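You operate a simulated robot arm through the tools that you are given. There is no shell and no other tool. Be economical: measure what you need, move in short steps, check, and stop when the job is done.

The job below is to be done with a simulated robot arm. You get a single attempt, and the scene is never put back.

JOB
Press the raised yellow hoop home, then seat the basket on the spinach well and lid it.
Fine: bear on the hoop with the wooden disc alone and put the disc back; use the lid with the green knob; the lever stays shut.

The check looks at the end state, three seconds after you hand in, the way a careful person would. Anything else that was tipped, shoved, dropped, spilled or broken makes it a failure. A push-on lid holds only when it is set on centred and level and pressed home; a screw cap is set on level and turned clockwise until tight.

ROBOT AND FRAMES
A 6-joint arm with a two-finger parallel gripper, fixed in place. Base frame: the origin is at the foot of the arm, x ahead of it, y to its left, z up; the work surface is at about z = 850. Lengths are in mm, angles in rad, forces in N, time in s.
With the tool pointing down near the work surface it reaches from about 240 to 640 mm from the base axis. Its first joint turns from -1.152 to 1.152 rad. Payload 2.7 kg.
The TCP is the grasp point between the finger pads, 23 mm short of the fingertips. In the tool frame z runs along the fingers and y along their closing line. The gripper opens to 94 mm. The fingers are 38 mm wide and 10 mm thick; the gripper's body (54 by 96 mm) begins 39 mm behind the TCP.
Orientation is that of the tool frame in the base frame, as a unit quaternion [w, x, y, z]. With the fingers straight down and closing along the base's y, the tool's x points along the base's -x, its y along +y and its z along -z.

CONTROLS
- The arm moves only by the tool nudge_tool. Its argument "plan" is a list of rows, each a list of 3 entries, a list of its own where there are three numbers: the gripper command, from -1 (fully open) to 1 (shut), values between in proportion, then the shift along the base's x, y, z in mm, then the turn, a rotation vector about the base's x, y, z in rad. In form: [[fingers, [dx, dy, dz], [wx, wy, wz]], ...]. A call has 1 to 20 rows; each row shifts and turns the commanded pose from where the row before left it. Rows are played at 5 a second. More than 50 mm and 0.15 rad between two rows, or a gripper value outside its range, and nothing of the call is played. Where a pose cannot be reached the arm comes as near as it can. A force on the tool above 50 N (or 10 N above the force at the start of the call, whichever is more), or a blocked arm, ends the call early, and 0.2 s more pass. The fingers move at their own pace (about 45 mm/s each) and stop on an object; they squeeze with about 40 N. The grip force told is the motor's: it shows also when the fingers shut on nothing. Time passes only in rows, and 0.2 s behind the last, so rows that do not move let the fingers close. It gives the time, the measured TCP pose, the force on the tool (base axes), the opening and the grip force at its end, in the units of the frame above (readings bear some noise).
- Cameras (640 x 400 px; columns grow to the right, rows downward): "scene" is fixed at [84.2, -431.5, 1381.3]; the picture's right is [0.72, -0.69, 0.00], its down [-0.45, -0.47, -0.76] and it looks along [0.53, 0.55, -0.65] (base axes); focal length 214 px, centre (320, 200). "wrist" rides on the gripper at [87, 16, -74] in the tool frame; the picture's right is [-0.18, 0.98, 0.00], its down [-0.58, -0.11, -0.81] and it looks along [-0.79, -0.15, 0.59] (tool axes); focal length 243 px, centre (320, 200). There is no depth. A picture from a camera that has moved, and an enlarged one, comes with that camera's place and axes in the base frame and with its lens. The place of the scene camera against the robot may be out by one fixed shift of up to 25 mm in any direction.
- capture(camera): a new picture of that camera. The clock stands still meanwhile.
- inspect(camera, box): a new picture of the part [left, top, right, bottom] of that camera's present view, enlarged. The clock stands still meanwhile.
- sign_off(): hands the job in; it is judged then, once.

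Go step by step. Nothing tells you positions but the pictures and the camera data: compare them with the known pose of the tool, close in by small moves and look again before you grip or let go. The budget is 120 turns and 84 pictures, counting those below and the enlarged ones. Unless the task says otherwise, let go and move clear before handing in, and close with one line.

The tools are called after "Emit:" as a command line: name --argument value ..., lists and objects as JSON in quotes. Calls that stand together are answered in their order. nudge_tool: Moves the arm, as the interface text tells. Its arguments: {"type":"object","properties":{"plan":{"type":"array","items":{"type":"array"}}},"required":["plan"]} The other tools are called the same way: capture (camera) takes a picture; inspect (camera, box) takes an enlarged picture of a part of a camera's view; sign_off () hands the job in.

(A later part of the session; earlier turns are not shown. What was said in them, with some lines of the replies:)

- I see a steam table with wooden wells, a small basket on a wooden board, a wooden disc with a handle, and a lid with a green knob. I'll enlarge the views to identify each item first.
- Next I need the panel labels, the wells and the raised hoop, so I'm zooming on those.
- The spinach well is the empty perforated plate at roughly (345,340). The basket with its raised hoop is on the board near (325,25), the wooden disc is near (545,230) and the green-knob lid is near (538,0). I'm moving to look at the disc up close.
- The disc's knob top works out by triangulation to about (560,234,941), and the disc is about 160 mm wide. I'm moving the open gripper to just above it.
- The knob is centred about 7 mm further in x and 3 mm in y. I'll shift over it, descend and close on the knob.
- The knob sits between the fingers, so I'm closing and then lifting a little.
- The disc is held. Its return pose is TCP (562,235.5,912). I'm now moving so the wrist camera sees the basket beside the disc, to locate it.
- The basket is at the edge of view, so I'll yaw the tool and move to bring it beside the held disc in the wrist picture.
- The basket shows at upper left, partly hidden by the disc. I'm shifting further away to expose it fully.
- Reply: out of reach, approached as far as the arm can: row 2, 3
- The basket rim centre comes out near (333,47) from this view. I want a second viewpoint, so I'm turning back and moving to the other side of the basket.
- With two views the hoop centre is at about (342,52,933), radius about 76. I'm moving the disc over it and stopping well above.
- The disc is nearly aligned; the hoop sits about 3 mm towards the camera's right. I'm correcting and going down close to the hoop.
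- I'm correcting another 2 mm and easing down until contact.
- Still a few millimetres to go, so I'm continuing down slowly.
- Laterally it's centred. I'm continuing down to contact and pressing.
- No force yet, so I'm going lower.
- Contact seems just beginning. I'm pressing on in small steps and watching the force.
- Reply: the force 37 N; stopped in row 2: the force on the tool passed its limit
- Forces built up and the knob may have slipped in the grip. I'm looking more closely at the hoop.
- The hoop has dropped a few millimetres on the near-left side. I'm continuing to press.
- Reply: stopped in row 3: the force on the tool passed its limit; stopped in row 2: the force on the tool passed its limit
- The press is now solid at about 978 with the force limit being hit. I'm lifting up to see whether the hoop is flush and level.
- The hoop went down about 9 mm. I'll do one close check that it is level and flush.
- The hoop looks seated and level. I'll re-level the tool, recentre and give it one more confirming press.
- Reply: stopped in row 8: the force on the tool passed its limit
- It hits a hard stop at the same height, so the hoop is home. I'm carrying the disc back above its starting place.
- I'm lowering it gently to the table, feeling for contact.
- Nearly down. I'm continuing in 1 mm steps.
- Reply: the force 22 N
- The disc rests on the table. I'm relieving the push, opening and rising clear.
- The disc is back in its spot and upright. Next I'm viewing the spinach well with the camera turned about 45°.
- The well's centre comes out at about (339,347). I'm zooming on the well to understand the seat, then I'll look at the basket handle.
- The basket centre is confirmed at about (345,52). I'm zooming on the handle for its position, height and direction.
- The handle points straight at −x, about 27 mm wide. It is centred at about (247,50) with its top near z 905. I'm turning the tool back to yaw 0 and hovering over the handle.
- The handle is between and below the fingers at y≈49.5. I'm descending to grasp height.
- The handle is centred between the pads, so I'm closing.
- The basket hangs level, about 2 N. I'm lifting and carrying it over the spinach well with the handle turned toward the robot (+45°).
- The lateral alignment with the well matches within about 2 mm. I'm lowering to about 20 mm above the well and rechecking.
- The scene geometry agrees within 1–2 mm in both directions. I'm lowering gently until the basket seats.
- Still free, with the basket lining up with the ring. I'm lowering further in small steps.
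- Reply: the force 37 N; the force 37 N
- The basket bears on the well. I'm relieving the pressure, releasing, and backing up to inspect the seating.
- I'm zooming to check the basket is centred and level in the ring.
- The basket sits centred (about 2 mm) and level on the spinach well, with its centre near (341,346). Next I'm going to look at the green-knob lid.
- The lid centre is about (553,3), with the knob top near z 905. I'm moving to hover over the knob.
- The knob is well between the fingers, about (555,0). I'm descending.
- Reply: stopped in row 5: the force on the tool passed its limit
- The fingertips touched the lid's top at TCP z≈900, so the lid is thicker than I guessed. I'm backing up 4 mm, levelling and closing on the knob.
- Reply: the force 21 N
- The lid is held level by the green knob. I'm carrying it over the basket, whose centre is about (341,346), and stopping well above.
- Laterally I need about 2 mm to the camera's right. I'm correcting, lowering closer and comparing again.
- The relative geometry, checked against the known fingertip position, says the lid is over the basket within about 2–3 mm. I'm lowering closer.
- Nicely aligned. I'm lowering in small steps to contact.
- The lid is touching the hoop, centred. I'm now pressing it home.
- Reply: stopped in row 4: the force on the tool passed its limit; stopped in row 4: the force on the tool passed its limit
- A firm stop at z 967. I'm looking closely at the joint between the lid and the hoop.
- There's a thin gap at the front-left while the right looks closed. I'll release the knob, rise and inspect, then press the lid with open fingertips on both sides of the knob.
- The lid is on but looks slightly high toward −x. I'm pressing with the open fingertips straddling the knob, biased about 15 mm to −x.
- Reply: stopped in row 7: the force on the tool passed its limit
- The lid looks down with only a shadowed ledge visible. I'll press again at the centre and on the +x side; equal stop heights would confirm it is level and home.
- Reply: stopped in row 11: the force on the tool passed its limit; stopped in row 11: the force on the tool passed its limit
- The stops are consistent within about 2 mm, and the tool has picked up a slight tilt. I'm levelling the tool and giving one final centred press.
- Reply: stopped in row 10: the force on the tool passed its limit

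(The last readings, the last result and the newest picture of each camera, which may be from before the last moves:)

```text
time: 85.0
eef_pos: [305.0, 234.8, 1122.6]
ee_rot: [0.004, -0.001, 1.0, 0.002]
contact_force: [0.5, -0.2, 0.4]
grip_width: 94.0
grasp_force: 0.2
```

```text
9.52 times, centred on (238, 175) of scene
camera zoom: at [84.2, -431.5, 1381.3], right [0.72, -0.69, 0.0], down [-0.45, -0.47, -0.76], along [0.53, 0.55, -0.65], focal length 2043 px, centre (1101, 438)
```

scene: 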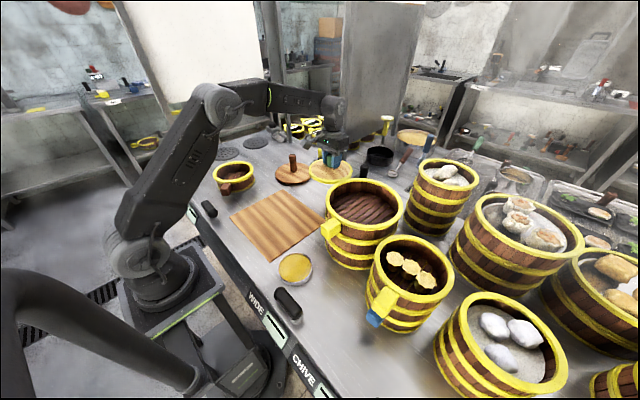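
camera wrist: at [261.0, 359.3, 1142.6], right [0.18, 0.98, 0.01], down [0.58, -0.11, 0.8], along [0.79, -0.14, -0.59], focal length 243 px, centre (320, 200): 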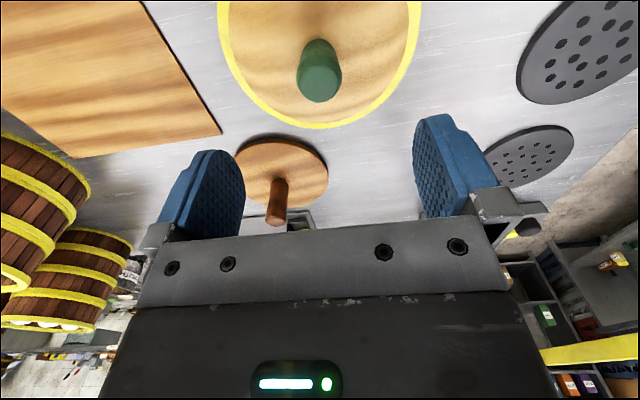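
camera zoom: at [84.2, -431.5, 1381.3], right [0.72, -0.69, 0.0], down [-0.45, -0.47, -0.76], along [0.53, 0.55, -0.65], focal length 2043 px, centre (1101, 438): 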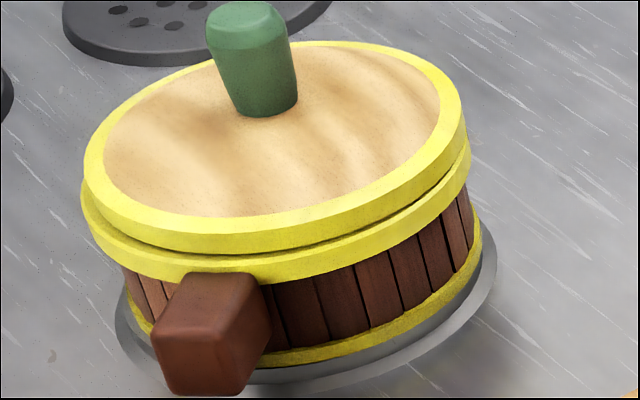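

The lid is centred and looks flush and level. I'm taking one lower-angle check from the −y side with the wrist camera.

Emit:
nudge_tool --plan '[[-1, [4.5, -4, -10], [0, 0, 0.143]], [-1, [4.5, -4, -10], [0, 0, 0.143]], [-1, [4.5, -4, -10], [0, 0, 0.143]], [-1, [4.5, -4, -10], [0, 0, 0.143]], [-1, [4.5, -4, -10], [0, 0, 0.143]], [-1, [4.5, -4, -10], [0, 0, 0.143]], [-1, [4.5, -4, -10], [0, 0, 0.143]], [-1, [4.5, -4, -10], [0, 0, 0.143]], [-1, [4.5, -4, -10], [0, 0, 0.143]], [-1, [4.5, -4, -10], [0, 0, 0.143]], [-1, [4.5, -4, -10], [0, 0, 0.141]], [-1, [0, 0, 0], [0, 0, 0]]]'

Emit:
inspect --camera "wrist" --box '[230, 100, 430, 230]'

```text
time: 87.6
eef_pos: [355.2, 191.5, 1012.7]
ee_rot: [0.0, 0.708, -0.706, -0.005]
contact_force: [-0.6, 0.5, -0.1]
grip_width: 94.2
grasp_force: 0.0
```

```text
3.08 times, centred on (330, 165) of wrist
camera zoom: at [341.5, 104.5, 1086.3], right [-0.98, 0.18, 0.01], down [0.11, 0.58, 0.81], along [0.14, 0.8, -0.59], focal length 746 px, centre (289, 308)
```

zoom: 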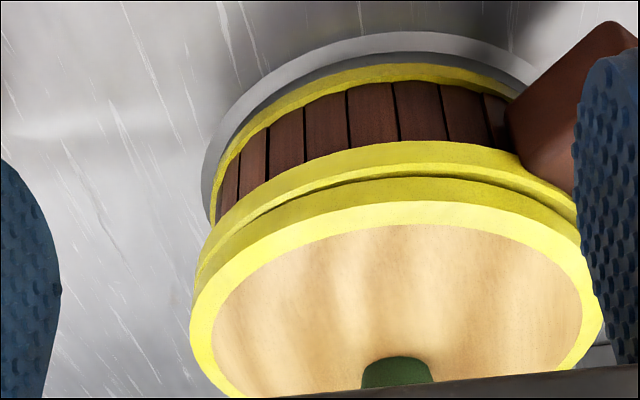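

The seam is thin and even, so the lid is home, and the basket sits within the well ring. I'm rising clear and taking one last overall look.

Emit:
nudge_tool --plan '[[-1, [0, 0, 40], [0, 0, 0]], [-1, [0, -10, 45], [0, 0, 0]], [-1, [0, -20, 45], [0, 0, 0]], [-1, [0, -30, 20], [0, 0, 0]], [-1, [0, 0, 0], [0, 0, 0]]]'

Emit:
inspect --camera "scene" --box '[160, 130, 340, 250]'

```text
time: 88.8
eef_pos: [357.1, 131.1, 1163.1]
ee_rot: [0.0, -0.707, 0.707, 0.005]
contact_force: [-0.3, 0.0, 0.1]
grip_width: 94.2
grasp_force: 0.1
```

```text
3.33 times, centred on (250, 190) of scene
camera zoom: at [84.2, -431.5, 1381.3], right [0.72, -0.69, 0.0], down [-0.45, -0.47, -0.76], along [0.53, 0.55, -0.65], focal length 715 px, centre (553, 233)
```

zoom: 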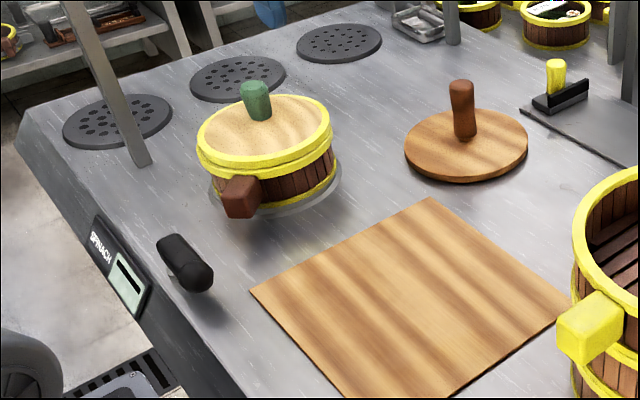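

Everything is in place: the hoop is home, the basket is on the spinach well with the green-knob lid on, the disc is back, and the lever looks untouched. I'm handing in.

Emit:
sign_off

```text
The job is handed in.
```

I pressed the yellow hoop home using only the wooden disc and put the disc back. The basket is on the spinach well with the green-knob lid pressed on, and I never touched the lever.
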